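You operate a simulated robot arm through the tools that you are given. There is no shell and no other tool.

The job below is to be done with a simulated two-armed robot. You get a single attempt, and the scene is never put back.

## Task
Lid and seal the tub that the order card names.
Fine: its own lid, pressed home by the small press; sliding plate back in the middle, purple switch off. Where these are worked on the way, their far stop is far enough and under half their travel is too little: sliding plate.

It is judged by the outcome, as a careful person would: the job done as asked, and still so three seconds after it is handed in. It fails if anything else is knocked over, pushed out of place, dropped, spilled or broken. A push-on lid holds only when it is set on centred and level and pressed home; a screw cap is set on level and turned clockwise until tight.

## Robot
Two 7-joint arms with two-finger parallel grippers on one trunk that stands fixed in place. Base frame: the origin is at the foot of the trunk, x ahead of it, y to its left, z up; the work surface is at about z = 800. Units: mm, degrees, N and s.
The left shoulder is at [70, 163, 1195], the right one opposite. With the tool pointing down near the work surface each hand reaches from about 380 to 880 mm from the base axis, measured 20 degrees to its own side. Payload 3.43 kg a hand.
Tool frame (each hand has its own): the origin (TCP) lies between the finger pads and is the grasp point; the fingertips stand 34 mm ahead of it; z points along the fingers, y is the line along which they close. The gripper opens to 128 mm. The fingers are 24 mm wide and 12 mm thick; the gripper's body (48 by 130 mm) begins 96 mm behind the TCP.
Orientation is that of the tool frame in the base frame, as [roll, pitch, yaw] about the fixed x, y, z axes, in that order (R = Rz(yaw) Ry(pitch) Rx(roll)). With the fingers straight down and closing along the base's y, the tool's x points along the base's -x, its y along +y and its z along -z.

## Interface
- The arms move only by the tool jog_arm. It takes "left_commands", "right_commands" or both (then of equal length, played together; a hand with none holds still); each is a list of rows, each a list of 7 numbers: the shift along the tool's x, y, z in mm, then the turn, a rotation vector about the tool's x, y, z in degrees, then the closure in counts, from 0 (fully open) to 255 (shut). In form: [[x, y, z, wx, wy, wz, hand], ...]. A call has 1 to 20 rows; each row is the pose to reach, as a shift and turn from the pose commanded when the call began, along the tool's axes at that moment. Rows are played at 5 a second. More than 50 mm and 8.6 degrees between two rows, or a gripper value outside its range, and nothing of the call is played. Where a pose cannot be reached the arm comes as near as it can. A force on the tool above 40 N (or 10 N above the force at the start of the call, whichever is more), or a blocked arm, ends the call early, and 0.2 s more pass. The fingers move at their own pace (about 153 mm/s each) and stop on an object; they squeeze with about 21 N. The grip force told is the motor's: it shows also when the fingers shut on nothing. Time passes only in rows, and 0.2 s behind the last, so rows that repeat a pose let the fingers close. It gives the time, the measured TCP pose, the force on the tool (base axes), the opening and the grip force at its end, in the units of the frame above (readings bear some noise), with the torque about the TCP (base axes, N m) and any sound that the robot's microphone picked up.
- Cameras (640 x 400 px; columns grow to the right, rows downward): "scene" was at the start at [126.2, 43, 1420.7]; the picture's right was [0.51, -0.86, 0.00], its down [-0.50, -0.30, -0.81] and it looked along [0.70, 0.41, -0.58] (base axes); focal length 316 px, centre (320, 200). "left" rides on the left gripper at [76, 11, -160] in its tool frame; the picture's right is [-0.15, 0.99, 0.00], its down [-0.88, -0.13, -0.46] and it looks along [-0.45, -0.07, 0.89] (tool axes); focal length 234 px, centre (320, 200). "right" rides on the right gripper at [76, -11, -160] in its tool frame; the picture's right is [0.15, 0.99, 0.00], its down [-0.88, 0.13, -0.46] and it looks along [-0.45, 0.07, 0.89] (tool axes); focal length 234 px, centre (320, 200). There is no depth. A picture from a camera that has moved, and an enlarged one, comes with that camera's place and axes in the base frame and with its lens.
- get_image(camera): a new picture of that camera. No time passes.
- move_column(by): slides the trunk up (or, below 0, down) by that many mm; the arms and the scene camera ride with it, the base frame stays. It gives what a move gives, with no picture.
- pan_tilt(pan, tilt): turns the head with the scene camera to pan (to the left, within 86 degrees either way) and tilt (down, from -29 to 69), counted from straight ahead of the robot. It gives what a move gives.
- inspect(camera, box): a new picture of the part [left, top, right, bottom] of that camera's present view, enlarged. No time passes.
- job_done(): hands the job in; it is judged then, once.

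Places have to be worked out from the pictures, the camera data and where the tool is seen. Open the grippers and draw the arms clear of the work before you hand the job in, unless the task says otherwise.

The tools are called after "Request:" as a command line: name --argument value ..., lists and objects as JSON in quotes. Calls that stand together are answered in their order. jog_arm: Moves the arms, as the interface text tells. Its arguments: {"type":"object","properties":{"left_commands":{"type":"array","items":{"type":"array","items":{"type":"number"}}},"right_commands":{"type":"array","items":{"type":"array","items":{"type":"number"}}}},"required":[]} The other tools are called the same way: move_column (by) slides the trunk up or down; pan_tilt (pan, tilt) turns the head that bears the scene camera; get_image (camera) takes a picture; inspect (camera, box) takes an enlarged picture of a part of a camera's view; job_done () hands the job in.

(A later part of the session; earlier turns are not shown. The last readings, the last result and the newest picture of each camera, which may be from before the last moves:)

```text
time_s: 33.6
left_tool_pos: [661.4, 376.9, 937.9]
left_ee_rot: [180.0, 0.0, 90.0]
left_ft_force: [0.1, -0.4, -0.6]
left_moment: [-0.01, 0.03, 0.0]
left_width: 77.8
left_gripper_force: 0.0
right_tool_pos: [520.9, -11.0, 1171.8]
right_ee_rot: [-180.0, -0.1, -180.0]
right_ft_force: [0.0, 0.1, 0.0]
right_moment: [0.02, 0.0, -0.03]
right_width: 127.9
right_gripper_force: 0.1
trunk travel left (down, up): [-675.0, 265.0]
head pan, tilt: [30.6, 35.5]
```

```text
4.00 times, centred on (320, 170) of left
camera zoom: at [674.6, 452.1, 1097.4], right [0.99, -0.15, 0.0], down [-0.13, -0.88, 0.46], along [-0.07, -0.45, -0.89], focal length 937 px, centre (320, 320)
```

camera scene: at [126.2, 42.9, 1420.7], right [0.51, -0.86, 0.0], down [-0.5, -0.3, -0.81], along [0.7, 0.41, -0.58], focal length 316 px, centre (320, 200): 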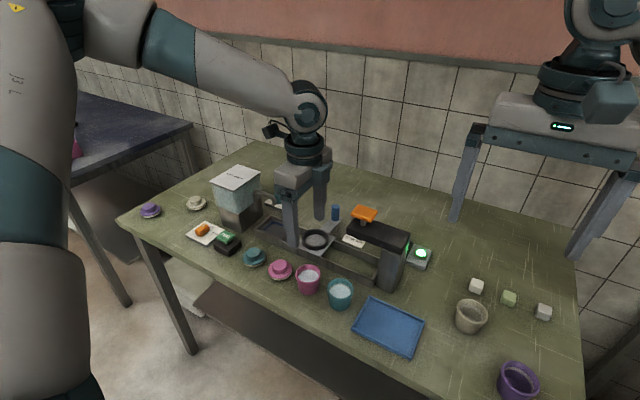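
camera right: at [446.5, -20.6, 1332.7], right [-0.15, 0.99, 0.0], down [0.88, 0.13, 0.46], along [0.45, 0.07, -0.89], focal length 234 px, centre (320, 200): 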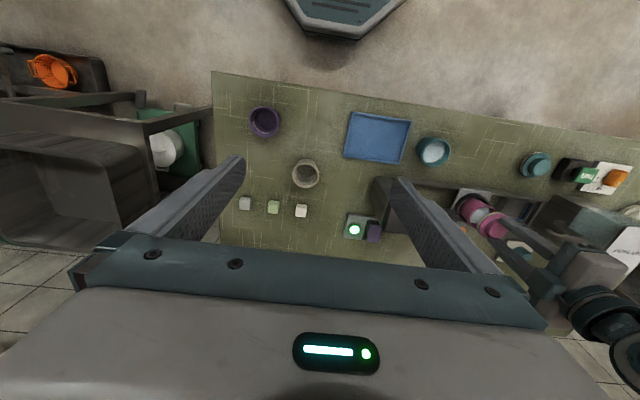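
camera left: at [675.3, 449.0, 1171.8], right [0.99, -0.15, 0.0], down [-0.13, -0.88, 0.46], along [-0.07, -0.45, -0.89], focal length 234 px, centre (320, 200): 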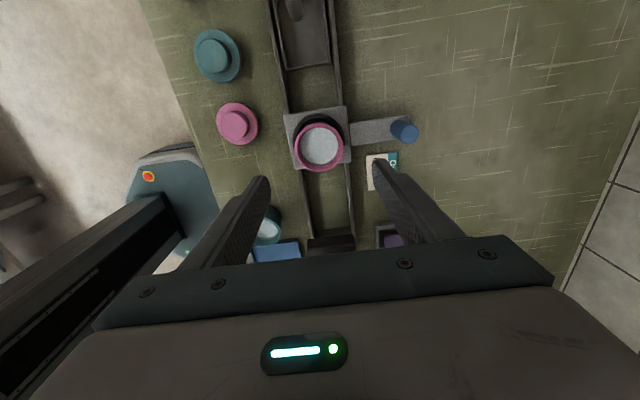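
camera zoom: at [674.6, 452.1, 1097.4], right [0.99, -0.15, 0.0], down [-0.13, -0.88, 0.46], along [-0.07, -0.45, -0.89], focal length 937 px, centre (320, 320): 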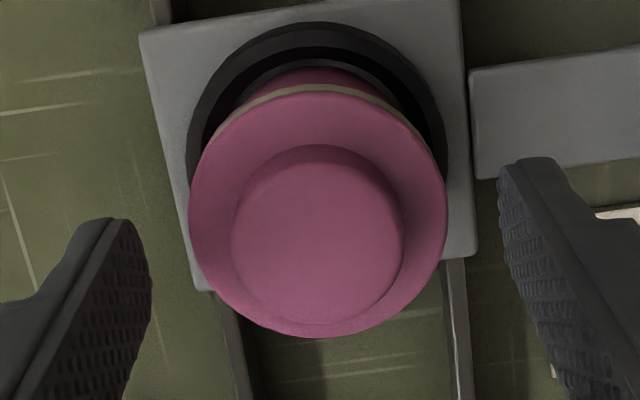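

The lid rests squarely. I raise the hand and move over the blue handle pin.

Request:
jog_arm --left_commands '[[0, 0, -15, 0, 0, 0, 100], [0, 0, -45, 0, 0, 0, 100], [0, 0, -85, 0, 0, 0, 100], [0, 30, -85, 0, 0, 0, 100], [0, 65, -85, 0, 0, 0, 100], [0, 98, -85, 0, 0, 0, 100], [0, 109, -85, 0, 0, 0, 100], [0, 109, -85, 0, 0, 0, 100]]'

Request:
get_image --camera "left"

Request:
get_image --camera "scene"

Request:
inspect --camera "scene" --box '[290, 190, 370, 260]'

```text
time_s: 35.4
left_tool_pos: [745.0, 380.3, 1026.9]
left_ee_rot: [179.8, 0.0, 90.1]
left_ft_force: [-0.5, 0.6, -0.1]
left_moment: [0.04, 0.03, 0.01]
left_width: 77.8
left_gripper_force: 0.0
left hand out of reach, approached as far as the arm can: row 6, 7, 8
right_tool_pos: [521.6, -9.3, 1171.9]
right_ee_rot: [180.0, 0.0, -180.0]
right_ft_force: [0.7, -0.6, 0.4]
right_moment: [0.01, -0.02, -0.01]
right_width: 128.2
right_gripper_force: 0.1
trunk travel left (down, up): [-675.0, 265.0]
head pan, tilt: [30.6, 35.5]
```

```text
taken
camera left: at [758.2, 456.0, 1186.8], right [0.99, -0.15, 0.0], down [-0.13, -0.88, 0.46], along [-0.07, -0.45, -0.89], focal length 234 px, centre (320, 200)
```

left: 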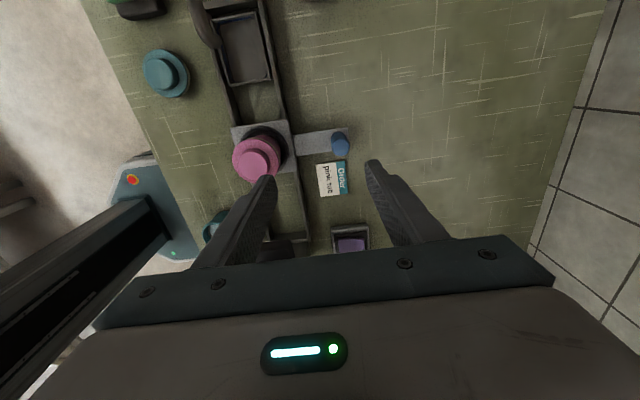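

```text
taken
camera scene: at [126.7, 42.7, 1420.6], right [0.51, -0.86, 0.0], down [-0.5, -0.3, -0.81], along [0.7, 0.41, -0.58], focal length 316 px, centre (320, 200)
```

scene: 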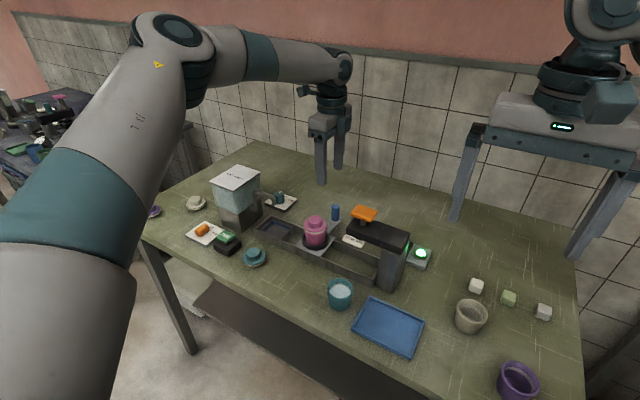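

```text
5.71 times, centred on (330, 225) of scene
camera zoom: at [126.7, 42.7, 1420.6], right [0.51, -0.86, 0.0], down [-0.5, -0.3, -0.81], along [0.7, 0.41, -0.58], focal length 1804 px, centre (263, 57)
```

zoom: 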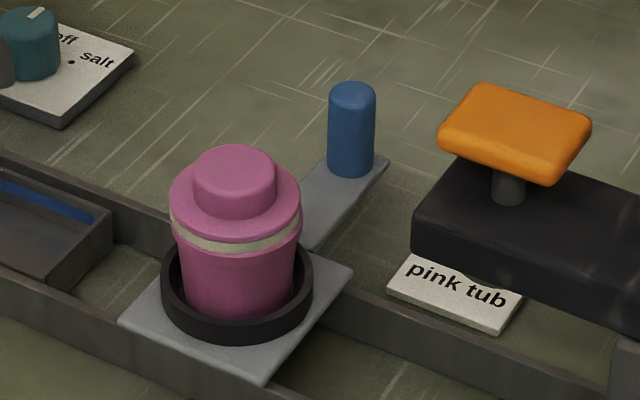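

The lid looks level on the tub. The handle is at the edge of reach at this height, so I back off, raise the hand and lower the trunk by 100 mm to gain reach.

Request:
jog_arm --left_commands '[[0, -25, 0, 0, 0, 0, 100], [0, -55, 0, 0, 0, 0, 100], [0, -60, -30, 0, 0, 0, 100], [0, -60, -70, 0, 0, 0, 100], [0, -60, -100, 0, 0, 0, 100], [0, -60, -100, 0, 0, 0, 100]]'

Request:
move_column --by -100

Request:
get_image --camera "scene"

```text
time_s: 36.8
left_tool_pos: [685.3, 382.0, 1128.2]
left_ee_rot: [179.9, 0.0, 90.0]
left_ft_force: [0.3, -0.6, 0.0]
left_moment: [-0.01, 0.02, -0.01]
left_width: 77.9
left_gripper_force: 0.0
right_tool_pos: [521.8, -9.0, 1171.5]
right_ee_rot: [-180.0, 0.0, 179.9]
right_ft_force: [-0.2, 0.6, 0.5]
right_moment: [0.04, 0.03, 0.02]
right_width: 128.1
right_gripper_force: 0.0
trunk travel left (down, up): [-675.0, 265.0]
head pan, tilt: [30.6, 35.5]
```

```text
time_s: 38.1
left_tool_pos: [683.5, 381.8, 1027.3]
left_ee_rot: [180.0, 0.1, 90.1]
left_ft_force: [0.0, -0.3, 0.0]
left_moment: [-0.01, -0.06, 0.01]
left_width: 77.8
left_gripper_force: 0.1
right_tool_pos: [519.6, -8.9, 1072.5]
right_ee_rot: [180.0, 0.0, -180.0]
right_ft_force: [0.5, -0.7, -0.1]
right_moment: [-0.01, -0.03, -0.04]
right_width: 127.9
right_gripper_force: 0.0
trunk travel left (down, up): [-575.0, 365.0]
head pan, tilt: [30.6, 35.5]
```

```text
taken
camera scene: at [125.8, 42.9, 1320.8], right [0.51, -0.86, 0.0], down [-0.5, -0.3, -0.81], along [0.7, 0.41, -0.58], focal length 316 px, centre (320, 200)
```

scene: 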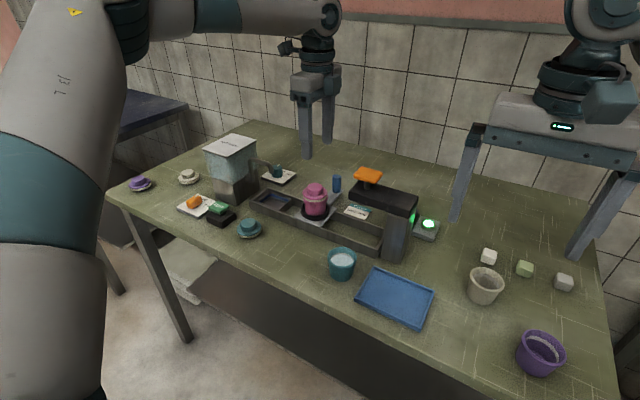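

The trunk is down 100 mm. I now move over the pin at (772,375), staying above its top.

Request:
jog_arm --left_commands '[[-3, 30, 0, 0, 0, 0, 100], [-6, 60, 0, 0, 0, 0, 100], [-6, 88, 0, 0, 0, 0, 100], [-6, 88, 30, 0, 0, 0, 100], [-6, 88, 50, 0, 0, 0, 100], [-6, 88, 50, 0, 0, 0, 100]]'

Request:
get_image --camera "left"

Request:
inspect --camera "scene" --box '[280, 130, 440, 250]'

```text
time_s: 39.5
left_tool_pos: [749.6, 378.9, 978.3]
left_ee_rot: [179.9, 0.0, 90.0]
left_ft_force: [-0.2, -0.6, 0.0]
left_moment: [-0.02, 0.0, -0.03]
left_width: 77.9
left_gripper_force: 0.1
left hand out of reach, approached as far as the arm can: row 3, 4, 5, 6
right_tool_pos: [521.1, -9.3, 1071.6]
right_ee_rot: [-180.0, 0.0, -179.9]
right_ft_force: [0.6, -0.4, 0.7]
right_moment: [-0.02, 0.0, 0.01]
right_width: 128.0
right_gripper_force: 0.1
trunk travel left (down, up): [-575.0, 365.0]
head pan, tilt: [30.6, 35.5]
```

```text
taken
camera left: at [762.7, 454.4, 1138.2], right [0.99, -0.15, 0.0], down [-0.13, -0.88, 0.46], along [-0.06, -0.45, -0.89], focal length 234 px, centre (320, 200)
```

left: 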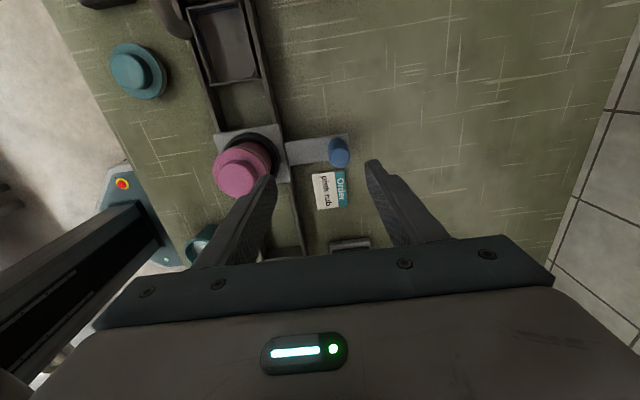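

```text
3.33 times, centred on (360, 190) of scene
camera zoom: at [125.9, 42.7, 1320.7], right [0.51, -0.86, 0.0], down [-0.5, -0.3, -0.81], along [0.7, 0.41, -0.58], focal length 1052 px, centre (187, 233)
```

zoom: 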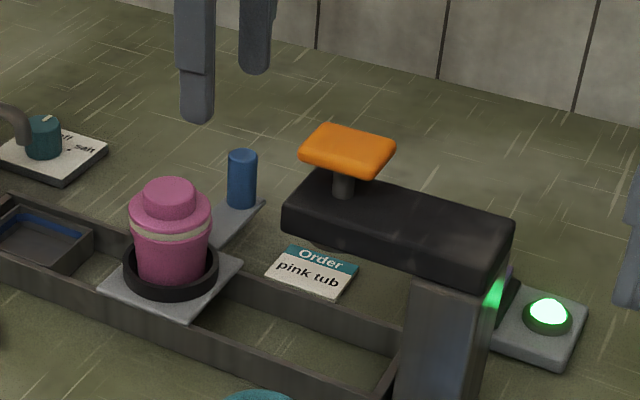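

In this wrist orientation the pin stays out of reach; the original orientation (closing along y) reaches farther. I back off, return the trunk, and turn the wrist back.

Request:
jog_arm --left_commands '[[0, -30, 0, 0, 0, 0, 100], [0, -60, 0, 0, 0, 0, 100], [0, -60, -30, 0, 0, 0, 100], [0, -60, -30, 0, 0, 0, 100]]'

Request:
move_column --by 100

Request:
jog_arm --left_commands '[[0, 0, 0, 0, 0, -8.2, 100], [0, 0, 0, 0, 0, -16.4, 100], [0, 0, 0, 0, 0, -24.6, 100], [0, 0, 0, 0, 0, -32.8, 100], [0, 0, 0, 0, 0, -41, 100], [0, 0, 0, 0, 0, -49.2, 100], [0, 0, 0, 0, 0, -57.4, 100], [0, 0, 0, 0, 0, -65.6, 100], [0, 0, 0, 0, 0, -73.8, 100], [0, 0, 0, 0, 0, -82, 100], [0, 0, 0, 0, 0, -90, 100], [0, 0, 0, 0, 0, -90, 100]]'

```text
time_s: 40.5
left_tool_pos: [691.5, 381.1, 1009.1]
left_ee_rot: [180.0, 0.0, 90.1]
left_ft_force: [0.0, 0.4, -0.2]
left_moment: [-0.01, 0.02, 0.0]
left_width: 77.9
left_gripper_force: 0.1
right_tool_pos: [521.0, -8.9, 1071.3]
right_ee_rot: [180.0, 0.1, -179.9]
right_ft_force: [0.2, -0.1, -0.3]
right_moment: [-0.04, 0.0, 0.0]
right_width: 127.9
right_gripper_force: 0.1
trunk travel left (down, up): [-575.0, 365.0]
head pan, tilt: [30.6, 35.5]
```

```text
time_s: 41.9
left_tool_pos: [691.4, 379.7, 1109.9]
left_ee_rot: [179.9, 0.0, 90.0]
left_ft_force: [0.0, -0.9, -0.1]
left_moment: [0.0, -0.01, 0.01]
left_width: 78.1
left_gripper_force: 0.1
right_tool_pos: [521.9, -9.5, 1171.1]
right_ee_rot: [180.0, 0.1, -179.9]
right_ft_force: [0.1, 0.3, -0.8]
right_moment: [-0.01, 0.0, 0.03]
right_width: 127.7
right_gripper_force: 0.1
trunk travel left (down, up): [-675.0, 265.0]
head pan, tilt: [30.6, 35.5]
```

```text
time_s: 44.5
left_tool_pos: [692.2, 380.7, 1110.0]
left_ee_rot: [180.0, 0.0, -179.9]
left_ft_force: [-0.7, -0.1, 0.0]
left_moment: [-0.01, 0.02, -0.02]
left_width: 77.6
left_gripper_force: 0.0
right_tool_pos: [520.9, -9.4, 1171.8]
right_ee_rot: [-180.0, 0.0, 180.0]
right_ft_force: [0.5, 0.6, -0.4]
right_moment: [0.05, -0.01, -0.02]
right_width: 127.7
right_gripper_force: 0.1
trunk travel left (down, up): [-675.0, 265.0]
head pan, tilt: [30.6, 35.5]
```

Orientation is back to closing along y. I move toward (772,375) at z≈1010 and look.

Request:
jog_arm --left_commands '[[-35, -2, 0, 0, 0, 0, 100], [-70, -5, 0, 0, 0, 0, 100], [-80, -5, 20, 0, 0, 0, 100], [-80, -5, 60, 0, 0, 0, 100], [-80, -5, 95, 0, 0, 0, 100], [-80, -5, 95, 0, 0, 0, 100]]'

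Request:
get_image --camera "left"

Request:
get_image --camera "scene"

```text
time_s: 45.9
left_tool_pos: [742.4, 380.3, 1021.4]
left_ee_rot: [-179.9, 0.1, -179.9]
left_ft_force: [-0.2, 0.1, 0.0]
left_moment: [-0.02, 0.0, 0.01]
left_width: 77.9
left_gripper_force: 0.0
left hand out of reach, approached as far as the arm can: row 2, 3, 4, 5, 6
right_tool_pos: [520.3, -9.2, 1172.4]
right_ee_rot: [-180.0, 0.1, -180.0]
right_ft_force: [0.0, 0.1, 0.5]
right_moment: [0.03, 0.0, 0.01]
right_width: 128.0
right_gripper_force: 0.0
trunk travel left (down, up): [-675.0, 265.0]
head pan, tilt: [30.6, 35.5]
```

```text
taken
camera left: at [668.7, 390.9, 1180.9], right [0.15, 0.99, 0.0], down [0.88, -0.13, 0.46], along [0.45, -0.07, -0.89], focal length 234 px, centre (320, 200)
```

left: 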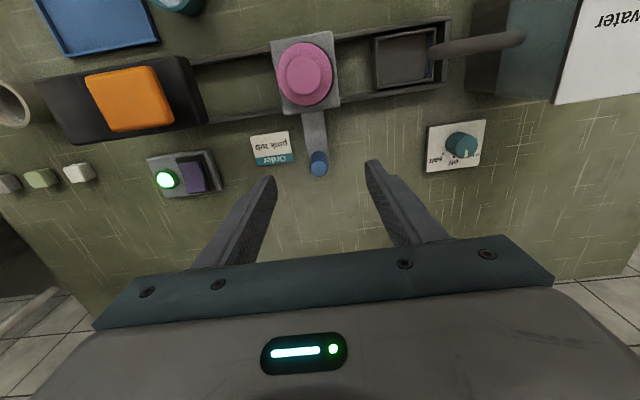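

```text
taken
camera scene: at [125.6, 42.6, 1420.8], right [0.51, -0.86, 0.0], down [-0.5, -0.3, -0.81], along [0.7, 0.41, -0.58], focal length 316 px, centre (320, 200)
```

scene: 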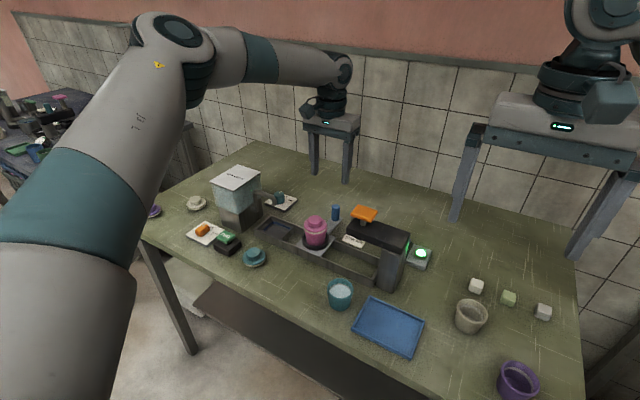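

The reach limit depends on height; raising the trunk should help since the wrist sits well above the tool. I raise it 100 mm and then go down and out.

Request:
move_column --by 100

Request:
jog_arm --left_commands '[[0, -2, 40, 0, 0, 0, 100], [0, -4, 80, 0, 0, 0, 100], [0, -4, 120, 0, 0, 0, 100], [-15, -4, 150, 0, 0, 0, 100], [-29, -4, 160, 0, 0, 0, 100], [-29, -4, 160, 0, 0, 0, 100]]'

Request:
get_image --camera "left"

Request:
get_image --camera "scene"

```text
time_s: 47.2
left_tool_pos: [744.4, 381.3, 1120.6]
left_ee_rot: [-180.0, 0.1, -180.0]
left_ft_force: [0.8, 0.3, 0.0]
left_moment: [0.0, -0.01, 0.01]
left_width: 77.7
left_gripper_force: 0.1
right_tool_pos: [520.8, -9.8, 1272.2]
right_ee_rot: [-180.0, 0.0, 179.9]
right_ft_force: [-0.1, 0.3, -0.1]
right_moment: [-0.01, 0.02, -0.01]
right_width: 128.2
right_gripper_force: 0.1
trunk travel left (down, up): [-775.0, 165.0]
head pan, tilt: [30.6, 35.5]
```

```text
time_s: 48.6
left_tool_pos: [702.3, 389.9, 1009.8]
left_ee_rot: [-180.0, 0.2, -180.0]
left_ft_force: [0.8, -0.2, 0.1]
left_moment: [0.0, 0.03, 0.02]
left_width: 77.7
left_gripper_force: 0.0
left hand out of reach, approached as far as the arm can: row 1, 2, 3, 4, 5, 6
right_tool_pos: [520.4, -10.2, 1272.1]
right_ee_rot: [-180.0, 0.0, 180.0]
right_ft_force: [-1.0, 1.4, 1.0]
right_moment: [-0.05, -0.04, 0.01]
right_width: 128.1
right_gripper_force: 0.1
trunk travel left (down, up): [-775.0, 165.0]
head pan, tilt: [30.6, 35.5]
```

```text
taken
camera left: at [628.5, 401.0, 1169.1], right [0.15, 0.99, 0.0], down [0.88, -0.13, 0.46], along [0.45, -0.07, -0.89], focal length 234 px, centre (320, 200)
```

left: 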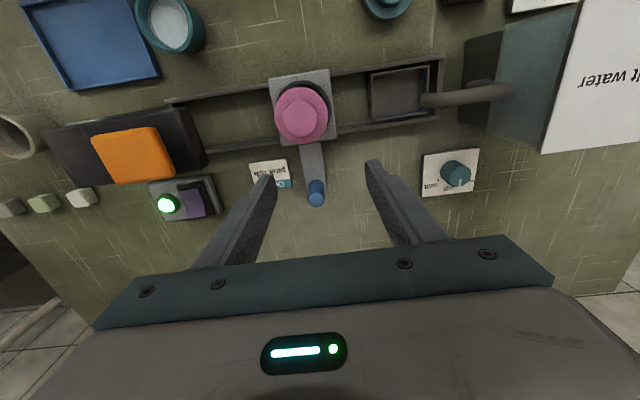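

```text
taken
camera scene: at [126.2, 42.9, 1520.7], right [0.51, -0.86, 0.0], down [-0.5, -0.3, -0.81], along [0.7, 0.41, -0.58], focal length 316 px, centre (320, 200)
```

scene: 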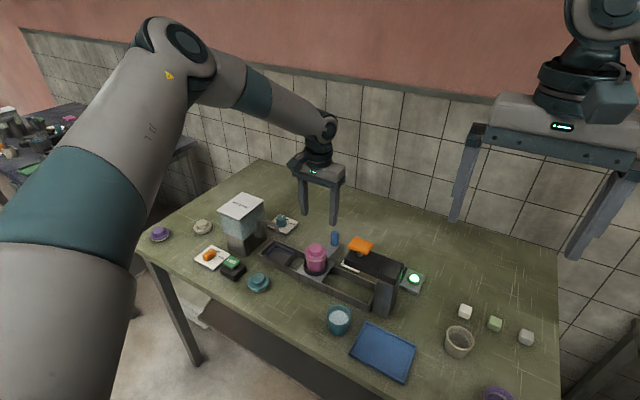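

The boundary behaves like a sphere around the shoulder, so the shoulder should be near the tool's height: I need the trunk much lower. First I raise both hands so nothing is touched when it descends.

Request:
jog_arm --left_commands '[[0, 0, -40, 0, 0, 0, 100], [0, 0, -80, 0, 0, 0, 100], [0, 0, -120, 0, 0, 0, 100], [0, 0, -160, 0, 0, 0, 100], [0, 0, -200, 0, 0, 0, 100], [0, 0, -200, 0, 0, 0, 100]]' --right_commands '[[0, 0, -40, 0, 0, 0, 0], [0, 0, -80, 0, 0, 0, 0], [0, 0, -120, 0, 0, 0, 0], [0, 0, -160, 0, 0, 0, 0], [0, 0, -200, 0, 0, 0, 0], [0, 0, -200, 0, 0, 0, 0]]'

Request:
move_column --by -200

```text
time_s: 50.0
left_tool_pos: [704.0, 392.1, 1208.7]
left_ee_rot: [-179.9, 0.1, 180.0]
left_ft_force: [0.1, -0.2, -1.2]
left_moment: [-0.04, 0.01, -0.03]
left_width: 77.6
left_gripper_force: 0.1
right_tool_pos: [521.8, -8.9, 1473.6]
right_ee_rot: [-180.0, -0.1, -180.0]
right_ft_force: [0.6, -0.1, -0.3]
right_moment: [-0.01, 0.01, 0.0]
right_width: 128.1
right_gripper_force: 0.1
trunk travel left (down, up): [-775.0, 165.0]
head pan, tilt: [30.6, 35.5]
```

```text
time_s: 52.2
left_tool_pos: [702.8, 392.2, 1009.5]
left_ee_rot: [-180.0, 0.2, -179.9]
left_ft_force: [0.4, -1.1, 0.6]
left_moment: [-0.01, 0.02, -0.03]
left_width: 77.9
left_gripper_force: 0.1
right_tool_pos: [521.3, -8.9, 1274.5]
right_ee_rot: [179.9, 0.0, -179.9]
right_ft_force: [-0.8, 1.3, -0.9]
right_moment: [0.04, 0.0, -0.01]
right_width: 127.8
right_gripper_force: 0.0
trunk travel left (down, up): [-575.0, 365.0]
head pan, tilt: [30.6, 35.5]
```

I test how far out the hand gets at this trunk height.

Request:
jog_arm --left_commands '[[0, -8, -20, 0, 0, 0, 100], [-20, -15, -40, 0, 0, 0, 100], [-45, -15, -60, 0, 0, 0, 100], [-65, -15, -60, 0, 0, 0, 100], [-65, -15, -60, 0, 0, 0, 100]]'

Request:
get_image --camera "scene"

```text
time_s: 53.4
left_tool_pos: [743.7, 382.0, 1065.1]
left_ee_rot: [180.0, 0.0, -179.8]
left_ft_force: [-0.2, -0.6, -0.6]
left_moment: [0.02, 0.04, 0.02]
left_width: 77.9
left_gripper_force: 0.1
left hand out of reach, approached as far as the arm can: row 3, 4, 5
right_tool_pos: [521.2, -8.7, 1274.9]
right_ee_rot: [180.0, -0.2, -179.9]
right_ft_force: [0.2, -0.2, 0.2]
right_moment: [0.01, 0.04, 0.01]
right_width: 128.0
right_gripper_force: 0.1
trunk travel left (down, up): [-575.0, 365.0]
head pan, tilt: [30.6, 35.5]
```

```text
taken
camera scene: at [127.0, 43.2, 1320.5], right [0.51, -0.86, 0.0], down [-0.5, -0.3, -0.81], along [0.7, 0.41, -0.58], focal length 316 px, centre (320, 200)
```

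scene: 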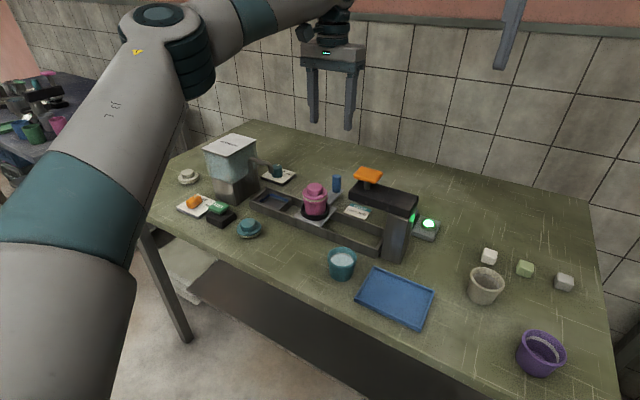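

The hand still stops about 25 mm short, so I'll tilt the tool 12° outward (about y), which keeps the pads parallel to the pin and gains reach. Then I lower the trunk 110 mm more.

Request:
jog_arm --left_commands '[[10, 0, 0, 0, -4, 0, 100], [20, -3, 0, 0, -8, 0, 100], [20, -6, 0, 0, -12, 0, 100], [20, -6, 0, 0, -12, 0, 100]]'

Request:
move_column --by -110

Request:
get_image --camera "left"

Request:
get_image --camera "scene"

```text
time_s: 54.4
left_tool_pos: [723.9, 375.7, 1067.4]
left_ee_rot: [-180.0, 12.2, -179.9]
left_ft_force: [-0.3, -0.7, -0.4]
left_moment: [0.0, 0.02, -0.01]
left_width: 77.6
left_gripper_force: 0.0
right_tool_pos: [521.1, -8.4, 1275.3]
right_ee_rot: [179.9, -0.1, 180.0]
right_ft_force: [0.3, -1.0, -0.4]
right_moment: [0.01, -0.01, 0.01]
right_width: 127.7
right_gripper_force: 0.0
trunk travel left (down, up): [-575.0, 365.0]
head pan, tilt: [30.6, 35.5]
```

```text
time_s: 55.8
left_tool_pos: [724.0, 374.3, 957.0]
left_ee_rot: [-180.0, 12.1, 179.9]
left_ft_force: [-0.4, 0.3, -0.2]
left_moment: [-0.01, -0.03, 0.02]
left_width: 77.7
left_gripper_force: 0.1
right_tool_pos: [520.6, -7.8, 1164.7]
right_ee_rot: [180.0, 0.0, -179.9]
right_ft_force: [0.0, -0.1, 0.1]
right_moment: [0.02, -0.01, -0.04]
right_width: 127.8
right_gripper_force: 0.1
trunk travel left (down, up): [-465.0, 475.0]
head pan, tilt: [30.6, 35.5]
```

```text
taken
camera left: at [619.0, 385.7, 1097.3], right [0.14, 0.99, 0.03], down [0.77, -0.13, 0.63], along [0.63, -0.07, -0.78], focal length 234 px, centre (320, 200)
```

left: 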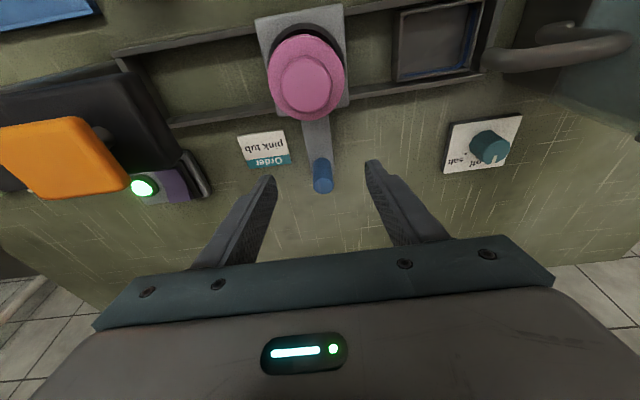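

```text
taken
camera scene: at [125.9, 42.9, 1210.8], right [0.51, -0.86, 0.0], down [-0.5, -0.3, -0.81], along [0.7, 0.41, -0.58], focal length 316 px, centre (320, 200)
```

scene: 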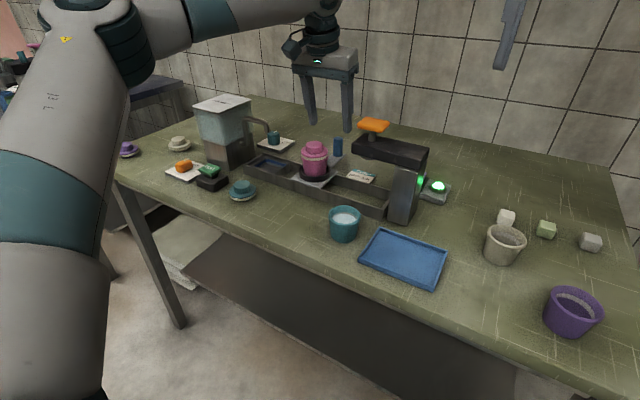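

The tilt worked. Pin top is at ≈(767,374,888). I move out over it, then partly down, with the fingers straddling it.

Request:
jog_arm --left_commands '[[-21, 0, 4.5, 0, 0, 0, 100], [-43, 0, 9, 0, 0, 0, 100], [-43, 0, 9, 0, 0, 0, 100]]'

Request:
get_image --camera "left"

```text
time_s: 56.6
left_tool_pos: [767.8, 377.0, 956.5]
left_ee_rot: [-180.0, 12.0, -179.9]
left_ft_force: [-0.5, 1.1, 0.0]
left_moment: [0.02, -0.03, 0.0]
left_width: 77.5
left_gripper_force: 0.1
right_tool_pos: [519.9, -8.9, 1165.1]
right_ee_rot: [-180.0, 0.0, -179.9]
right_ft_force: [-1.1, 0.0, 0.4]
right_moment: [0.0, -0.01, 0.01]
right_width: 128.4
right_gripper_force: 0.0
trunk travel left (down, up): [-465.0, 475.0]
head pan, tilt: [30.6, 35.5]
```

```text
taken
camera left: at [662.9, 387.3, 1096.2], right [0.14, 0.99, 0.03], down [0.77, -0.13, 0.63], along [0.63, -0.07, -0.78], focal length 234 px, centre (320, 200)
```

left: 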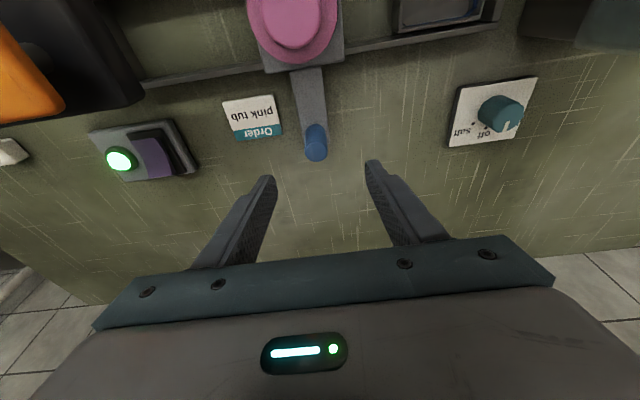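

The hand is over the pin (pin ≈(768,374)). I go straight down 66 mm so the fingers straddle it.

Request:
jog_arm --left_commands '[[5, -3, 22, 0, 0, 0, 100], [9.5, -3, 45, 0, 0, 0, 100], [13.7, -3, 64.5, 0, 0, 0, 100], [13.7, -3, 64.5, 0, 0, 0, 100]]'

Request:
get_image --camera "left"

Request:
inspect --camera "scene" --box '[260, 50, 460, 220]'

```text
time_s: 57.6
left_tool_pos: [769.3, 372.7, 891.5]
left_ee_rot: [179.9, 12.2, 180.0]
left_ft_force: [-0.2, 0.3, -0.3]
left_moment: [0.03, 0.02, -0.02]
left_width: 77.8
left_gripper_force: 0.2
right_tool_pos: [520.5, -8.7, 1164.7]
right_ee_rot: [-179.9, 0.0, -180.0]
right_ft_force: [-0.5, -0.8, -0.1]
right_moment: [0.04, 0.01, 0.01]
right_width: 127.9
right_gripper_force: 0.0
trunk travel left (down, up): [-465.0, 475.0]
head pan, tilt: [30.6, 35.5]
```

```text
taken
camera left: at [663.7, 382.8, 1032.0], right [0.14, 0.99, 0.03], down [0.77, -0.13, 0.63], along [0.63, -0.07, -0.78], focal length 234 px, centre (320, 200)
```

left: 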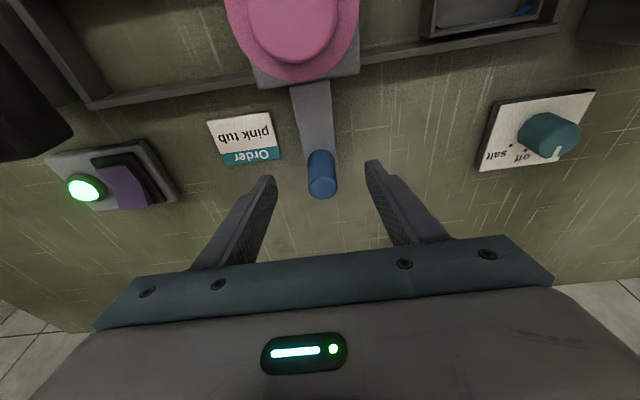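

```text
2.35 times, centred on (360, 135) of scene
camera zoom: at [125.9, 42.9, 1210.7], right [0.51, -0.86, 0.0], down [-0.5, -0.3, -0.81], along [0.7, 0.41, -0.58], focal length 743 px, centre (226, 353)
```

zoom: 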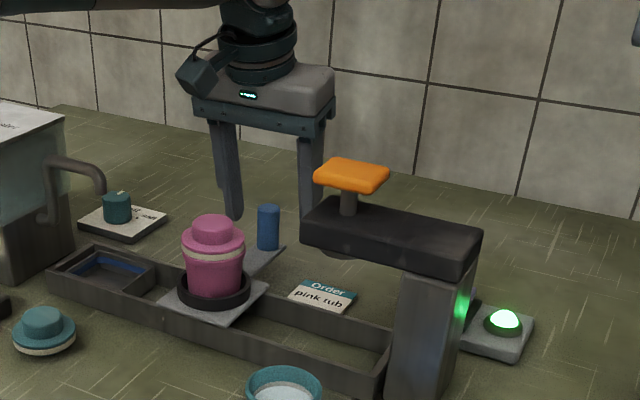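

The fingers straddle the pin symmetrically. I rise 5 mm for camera clearance over the press and close on the pin.

Request:
jog_arm --left_commands '[[-1, 0, -5, 0, 0, 0, 120], [-1, 0, -5, 0, 0, 0, 150], [-1, 0, -5, 0, 0, 0, 180], [-1, 0, -5, 0, 0, 0, 255], [-1, 0, -5, 0, 0, 0, 255]]'

Request:
get_image --camera "left"

Request:
inspect --camera "scene" --box '[260, 50, 460, 220]'

```text
time_s: 58.8
left_tool_pos: [769.3, 372.2, 896.7]
left_ee_rot: [180.0, 12.1, -179.9]
left_ft_force: [1.2, 1.5, 0.5]
left_moment: [0.05, -0.05, 0.0]
left_width: 23.2
left_gripper_force: 44.7
right_tool_pos: [520.9, -9.2, 1165.0]
right_ee_rot: [-180.0, 0.0, -179.9]
right_ft_force: [0.1, -0.8, 0.1]
right_moment: [0.01, -0.03, 0.02]
right_width: 128.1
right_gripper_force: 0.1
trunk travel left (down, up): [-465.0, 475.0]
head pan, tilt: [30.6, 35.5]
```

```text
taken
camera left: at [663.7, 383.4, 1037.0], right [0.14, 0.99, 0.03], down [0.77, -0.13, 0.63], along [0.63, -0.07, -0.78], focal length 234 px, centre (320, 200)
```

left: 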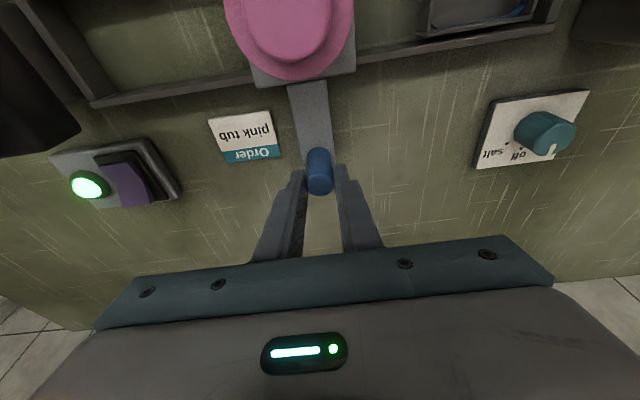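

```text
2.35 times, centred on (360, 135) of scene
camera zoom: at [126.3, 43.1, 1210.7], right [0.51, -0.86, 0.0], down [-0.5, -0.3, -0.81], along [0.7, 0.41, -0.58], focal length 743 px, centre (226, 353)
```

zoom: 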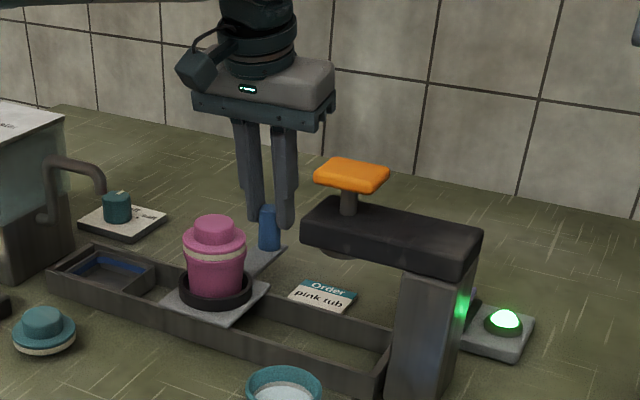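

The pin is held. Before sliding I check the clearance between the lid knob's top and the press plunger's underside.

Request:
inspect --camera "scene" --box '[290, 115, 400, 190]'

Request:
inspect --camera "scene" --box '[335, 110, 395, 170]'

```text
5.33 times, centred on (345, 152) of scene
camera zoom: at [126.3, 43.1, 1210.7], right [0.51, -0.86, 0.0], down [-0.5, -0.3, -0.81], along [0.7, 0.41, -0.58], focal length 1683 px, centre (187, 453)
```

zoom: 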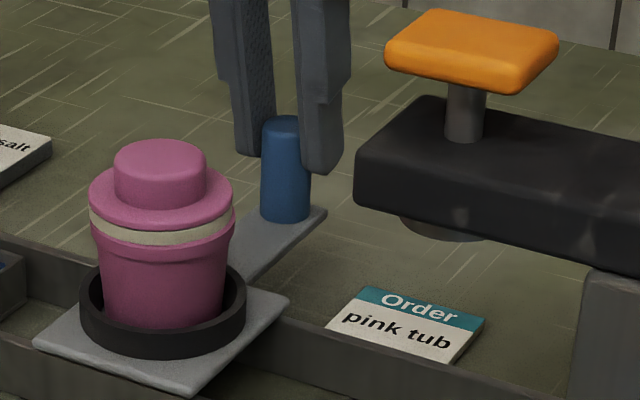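

```text
6.67 times, centred on (365, 140) of scene
camera zoom: at [126.3, 43.1, 1210.7], right [0.51, -0.86, 0.0], down [-0.5, -0.3, -0.81], along [0.7, 0.41, -0.58], focal length 2104 px, centre (20, 600)
```

zoom: 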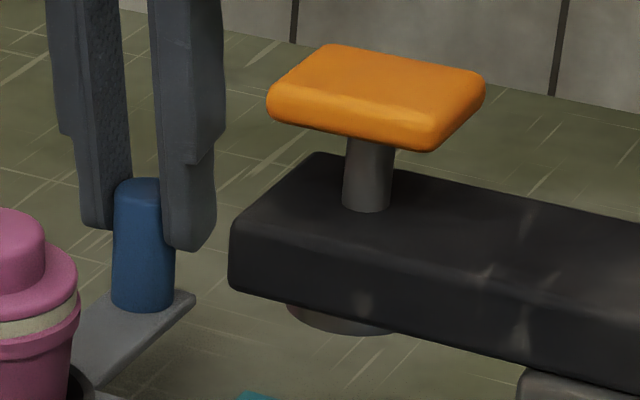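

Plunger underside ≈9 mm above the knob. I slide the plate gently toward the press for the first 80 mm.

Request:
jog_arm --left_commands '[[0, -3, 0, 0, 0, 0, 255], [0, -9, 0, 0, 0, 0, 255], [0, -17, 0, 0, 0, 0, 255], [0, -26, 0, 0, 0, 0, 255], [0, -35, 0, 0, 0, 0, 255], [0, -44, 0, 0, 0, 0, 255], [0, -53, 0, 0, 0, 0, 255], [0, -62, 0, 0, 0, 0, 255], [0, -69, 0, 0, 0, 0, 255], [0, -74, 0, 0, 0, 0, 255], [0, -76, 0, 0, 0, 0, 255], [0, -76, 0, 0, 0, 0, 255]]'

Request:
get_image --camera "left"

Request:
inspect --camera "scene" --box '[290, 70, 440, 190]'

```text
time_s: 61.4
left_tool_pos: [768.3, 295.5, 896.0]
left_ee_rot: [180.0, 12.3, -179.9]
left_ft_force: [14.1, -0.1, 8.6]
left_moment: [-0.05, -0.34, 0.01]
left_width: 23.1
left_gripper_force: 45.0
right_tool_pos: [521.4, -8.3, 1164.4]
right_ee_rot: [-180.0, -0.1, 180.0]
right_ft_force: [-0.6, -1.0, -0.4]
right_moment: [0.0, 0.02, 0.0]
right_width: 128.1
right_gripper_force: 0.1
trunk travel left (down, up): [-465.0, 475.0]
head pan, tilt: [30.6, 35.5]
```

```text
taken
camera left: at [663.4, 306.8, 1036.8], right [0.14, 0.99, 0.03], down [0.76, -0.13, 0.63], along [0.63, -0.07, -0.77], focal length 234 px, centre (320, 200)
```

left: 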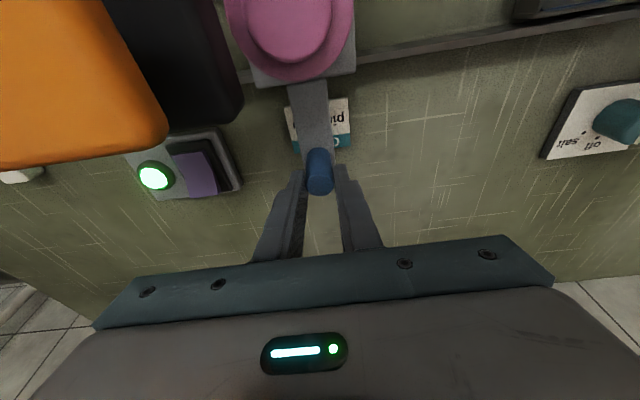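

```text
3.33 times, centred on (365, 130) of scene
camera zoom: at [127.0, 42.6, 1210.6], right [0.51, -0.86, 0.0], down [-0.5, -0.3, -0.81], along [0.7, 0.41, -0.58], focal length 1052 px, centre (170, 433)
```

zoom: 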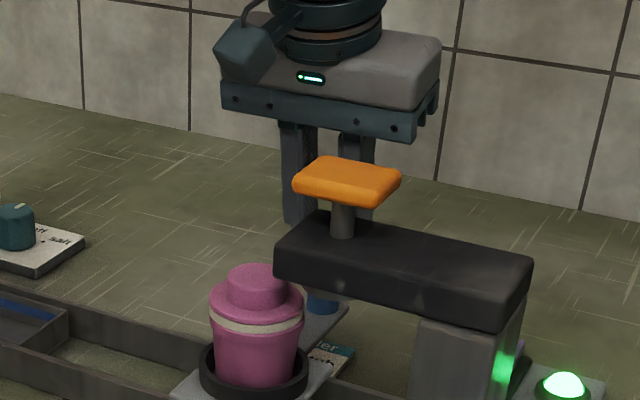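

The lid rides along steadily. I continue toward the press, easing x slightly, and check the knob against the plunger.

Request:
jog_arm --left_commands '[[-1, -4, 0, 0, 0, 0, 255], [-1.5, -10, 0, 0, 0, 0, 255], [-1.5, -15, 0, 0, 0, 0, 255], [-1.5, -15, 0, 0, 0, 0, 255]]'

Request:
inspect --camera "scene" --box '[310, 110, 400, 190]'

Request:
get_image --camera "right"

```text
time_s: 62.4
left_tool_pos: [767.7, 283.8, 896.8]
left_ee_rot: [-179.8, 12.4, 180.0]
left_ft_force: [33.4, -0.4, 11.9]
left_moment: [-0.01, -1.3, 0.01]
left_width: 23.6
left_gripper_force: 44.8
left hand out of reach, approached as far as the arm can: row 2, 3, 4
right_tool_pos: [523.5, -10.2, 1163.8]
right_ee_rot: [-180.0, -0.1, 180.0]
right_ft_force: [1.2, -0.3, -0.2]
right_moment: [0.02, -0.03, 0.04]
right_width: 128.2
right_gripper_force: 0.1
trunk travel left (down, up): [-465.0, 475.0]
head pan, tilt: [30.6, 35.5]
```

```text
5.00 times, centred on (355, 150) of scene
camera zoom: at [128.9, 42.3, 1210.5], right [0.51, -0.86, 0.0], down [-0.5, -0.3, -0.81], along [0.7, 0.41, -0.58], focal length 1578 px, centre (145, 450)
```

zoom: 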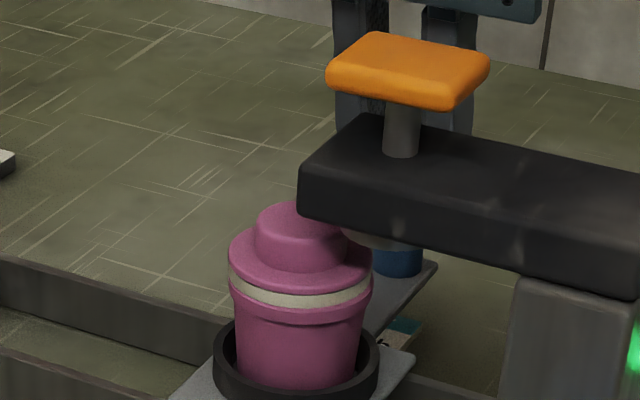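

```text
taken
camera right: at [449.4, -20.3, 1324.6], right [-0.15, 0.99, 0.0], down [0.88, 0.13, 0.45], along [0.45, 0.07, -0.89], focal length 234 px, centre (320, 200)
```

right: 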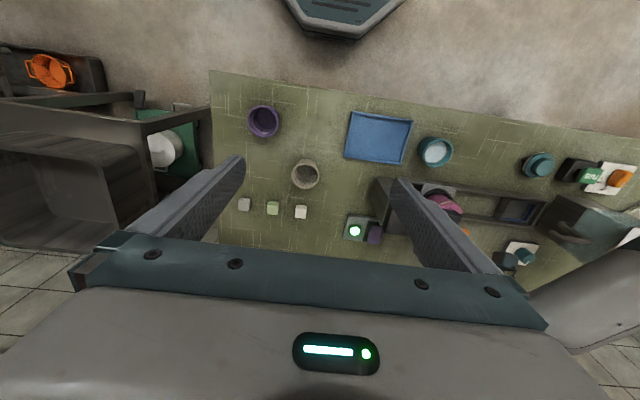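

The plate is at 89 of ~131 mm, but the arm's reach limit drags the pin toward −x (33 N). I'll let go and instead push the pin from its +y side with closed fingers, which needs less reach. First open.

Request:
jog_arm --left_commands '[[0, 2, 0, 0, 0, 0, 200], [0, 2, 0, 0, 0, 0, 150], [0, 2, 0, 0, 0, 0, 110], [0, 2, 0, 0, 0, 0, 100]]'

Request:
get_image --camera "left"

```text
time_s: 63.4
left_tool_pos: [764.2, 286.3, 895.4]
left_ee_rot: [-180.0, 12.1, -179.9]
left_ft_force: [0.0, 0.4, -0.1]
left_moment: [-0.01, -0.01, 0.03]
left_width: 77.7
left_gripper_force: 0.0
right_tool_pos: [522.1, -8.9, 1164.0]
right_ee_rot: [-180.0, 0.1, 180.0]
right_ft_force: [0.5, -0.7, -0.2]
right_moment: [0.01, -0.02, 0.01]
right_width: 128.0
right_gripper_force: 0.0
trunk travel left (down, up): [-465.0, 475.0]
head pan, tilt: [30.6, 35.5]
```

```text
taken
camera left: at [658.7, 297.2, 1036.2], right [0.14, 0.99, 0.03], down [0.77, -0.13, 0.63], along [0.63, -0.07, -0.78], focal length 234 px, centre (320, 200)
```

left: 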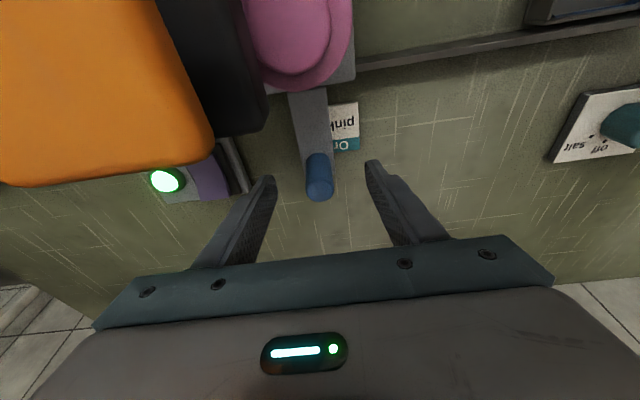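

Released cleanly; the pin is at ≈(770,284). I lift, move to its +y side, close the fingers, and come back down beside it.

Request:
jog_arm --left_commands '[[-4, 0, -20, 0, 0, 0, 100], [-8.3, 0, -39, 0, 0, 0, 100], [-4, 14, -40, 0, 0, 0, 160], [-2.4, 31, -40.3, 0, 0, 0, 255], [-2.4, 31, -40.3, 0, 0, 0, 255], [-2.4, 31, -40.3, 0, 0, 0, 255], [1.8, 31, -20, 0, 0, 0, 255], [5.9, 31, -1.2, 0, 0, 0, 255], [5.9, 31, -1.2, 0, 0, 0, 255]]'

Request:
get_image --camera "left"

Request:
inspect --camera "scene" --box '[300, 70, 450, 190]'

```text
time_s: 65.4
left_tool_pos: [758.4, 318.0, 896.5]
left_ee_rot: [180.0, 12.2, -179.9]
left_ft_force: [-1.0, -1.1, 0.3]
left_moment: [-0.01, -0.04, 0.0]
left_width: 0.0
left_gripper_force: 21.4
right_tool_pos: [520.9, -9.9, 1166.1]
right_ee_rot: [180.0, 0.1, -179.9]
right_ft_force: [0.3, -0.4, 0.1]
right_moment: [0.01, -0.02, -0.01]
right_width: 128.0
right_gripper_force: 0.1
trunk travel left (down, up): [-465.0, 475.0]
head pan, tilt: [30.6, 35.5]
```

```text
taken
camera left: at [652.3, 328.3, 1036.3], right [0.14, 0.99, 0.03], down [0.77, -0.13, 0.63], along [0.63, -0.07, -0.78], focal length 234 px, centre (320, 200)
```

left: 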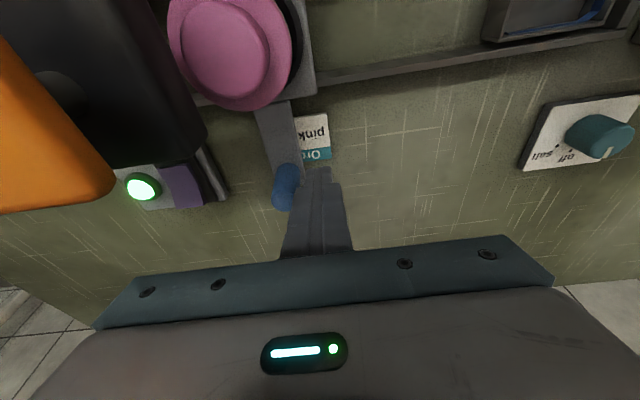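

```text
3.33 times, centred on (375, 130) of scene
camera zoom: at [126.1, 42.9, 1210.7], right [0.51, -0.86, 0.0], down [-0.5, -0.3, -0.81], along [0.7, 0.41, -0.58], focal length 1052 px, centre (137, 433)
```

zoom: 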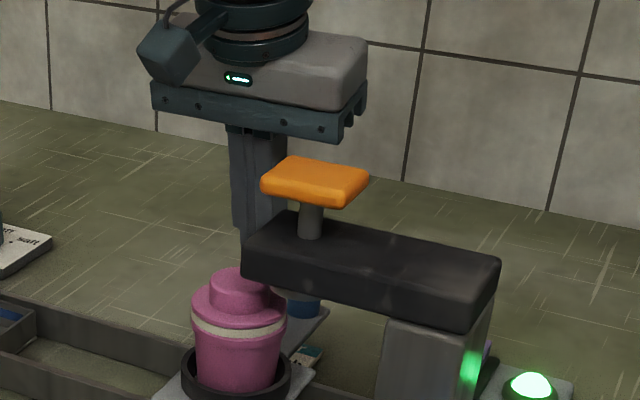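

The closed fingers are ≈10 mm beside the pin. I push gently in −y toward the far stop.

Request:
jog_arm --left_commands '[[0, -4, 0, 0, 0, 0, 255], [0, -9, 0, 0, 0, 0, 255], [0, -14, 0, 0, 0, 0, 255], [0, -20, 0, 0, 0, 0, 255], [0, -26, 0, 0, 0, 0, 255], [0, -32, 0, 0, 0, 0, 255], [0, -36, 0, 0, 0, 0, 255], [0, -36, 0, 0, 0, 0, 255]]'

Request:
get_image --camera "left"

Request:
inspect --camera "scene" --box '[310, 110, 430, 200]'

```text
time_s: 67.2
left_tool_pos: [759.0, 281.4, 895.6]
left_ee_rot: [180.0, 12.1, -180.0]
left_ft_force: [0.1, 0.3, 0.2]
left_moment: [-0.01, -0.01, 0.02]
left_width: 0.1
left_gripper_force: 20.8
right_tool_pos: [521.5, -7.9, 1164.4]
right_ee_rot: [179.9, 0.0, 180.0]
right_ft_force: [0.7, -0.8, -0.6]
right_moment: [0.02, 0.01, 0.03]
right_width: 128.0
right_gripper_force: 0.1
trunk travel left (down, up): [-465.0, 475.0]
head pan, tilt: [30.6, 35.5]
```

```text
taken
camera left: at [653.2, 292.6, 1036.6], right [0.14, 0.99, 0.03], down [0.77, -0.13, 0.63], along [0.63, -0.07, -0.78], focal length 234 px, centre (320, 200)
```

left: 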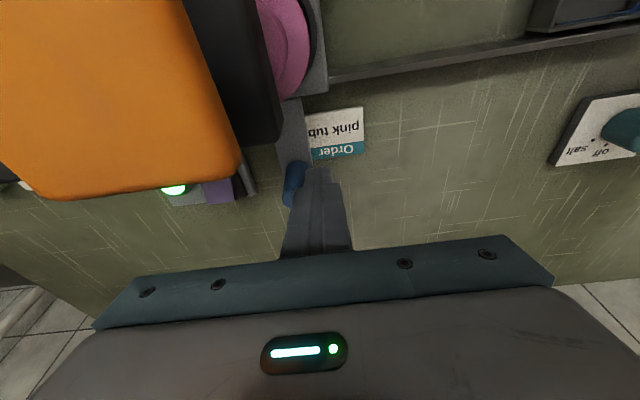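

```text
4.44 times, centred on (370, 155) of scene
camera zoom: at [126.2, 43.0, 1210.7], right [0.51, -0.86, 0.0], down [-0.5, -0.3, -0.81], along [0.7, 0.41, -0.58], focal length 1403 px, centre (98, 400)
```

zoom: 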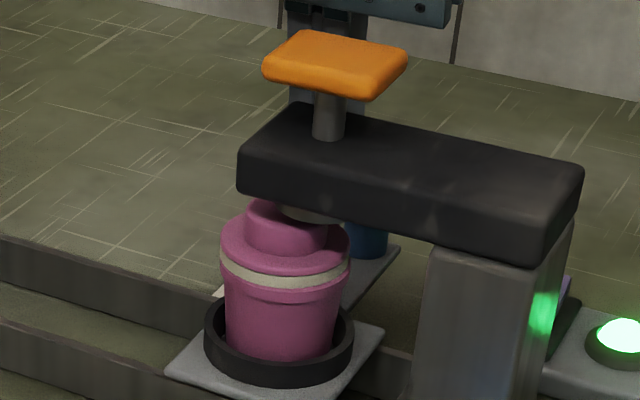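

The plate follows with the lid passing freely under the plunger. I continue until the stop.

Request:
jog_arm --left_commands '[[0, -4, 0, 0, 0, 0, 255], [0, -8, 0, 0, 0, 0, 255], [0, -12, 0, 0, 0, 0, 255], [0, -16, 0, 0, 0, 0, 255], [0, -20, 0, 0, 0, 0, 255], [0, -22, 0, 0, 0, 0, 255]]'

Request:
get_image --camera "left"

Request:
inspect --camera "scene" --box '[310, 110, 430, 200]'

```text
time_s: 68.6
left_tool_pos: [752.8, 267.9, 896.5]
left_ee_rot: [179.9, 12.1, -180.0]
left_ft_force: [3.0, 5.2, 0.4]
left_moment: [0.15, -0.15, 0.15]
left_width: 0.0
left_gripper_force: 21.1
left hand out of reach, approached as far as the arm can: row 4, 5, 6
right_tool_pos: [521.4, -7.7, 1165.7]
right_ee_rot: [179.9, 0.1, -179.9]
right_ft_force: [-0.8, -0.6, 0.5]
right_moment: [0.04, 0.0, 0.02]
right_width: 127.7
right_gripper_force: 0.0
trunk travel left (down, up): [-465.0, 475.0]
head pan, tilt: [30.6, 35.5]
```

```text
taken
camera left: at [646.8, 277.5, 1036.3], right [0.14, 0.99, 0.03], down [0.76, -0.13, 0.63], along [0.63, -0.07, -0.77], focal length 234 px, centre (320, 200)
```

left: 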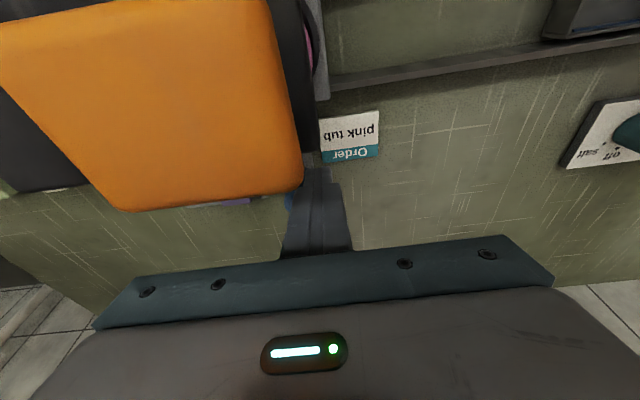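

```text
4.44 times, centred on (370, 155) of scene
camera zoom: at [126.5, 43.6, 1210.6], right [0.51, -0.86, 0.0], down [-0.5, -0.3, -0.81], along [0.7, 0.41, -0.58], focal length 1403 px, centre (98, 400)
```

zoom: 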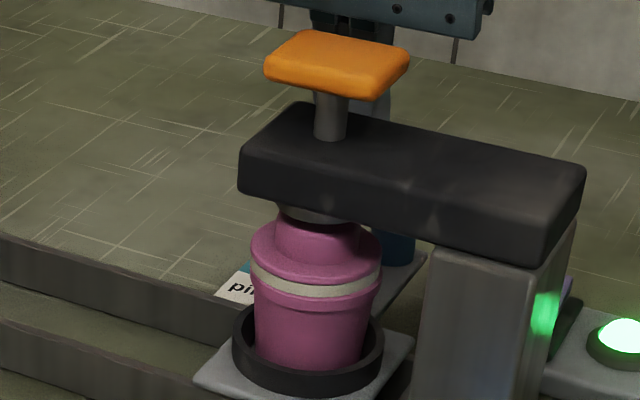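

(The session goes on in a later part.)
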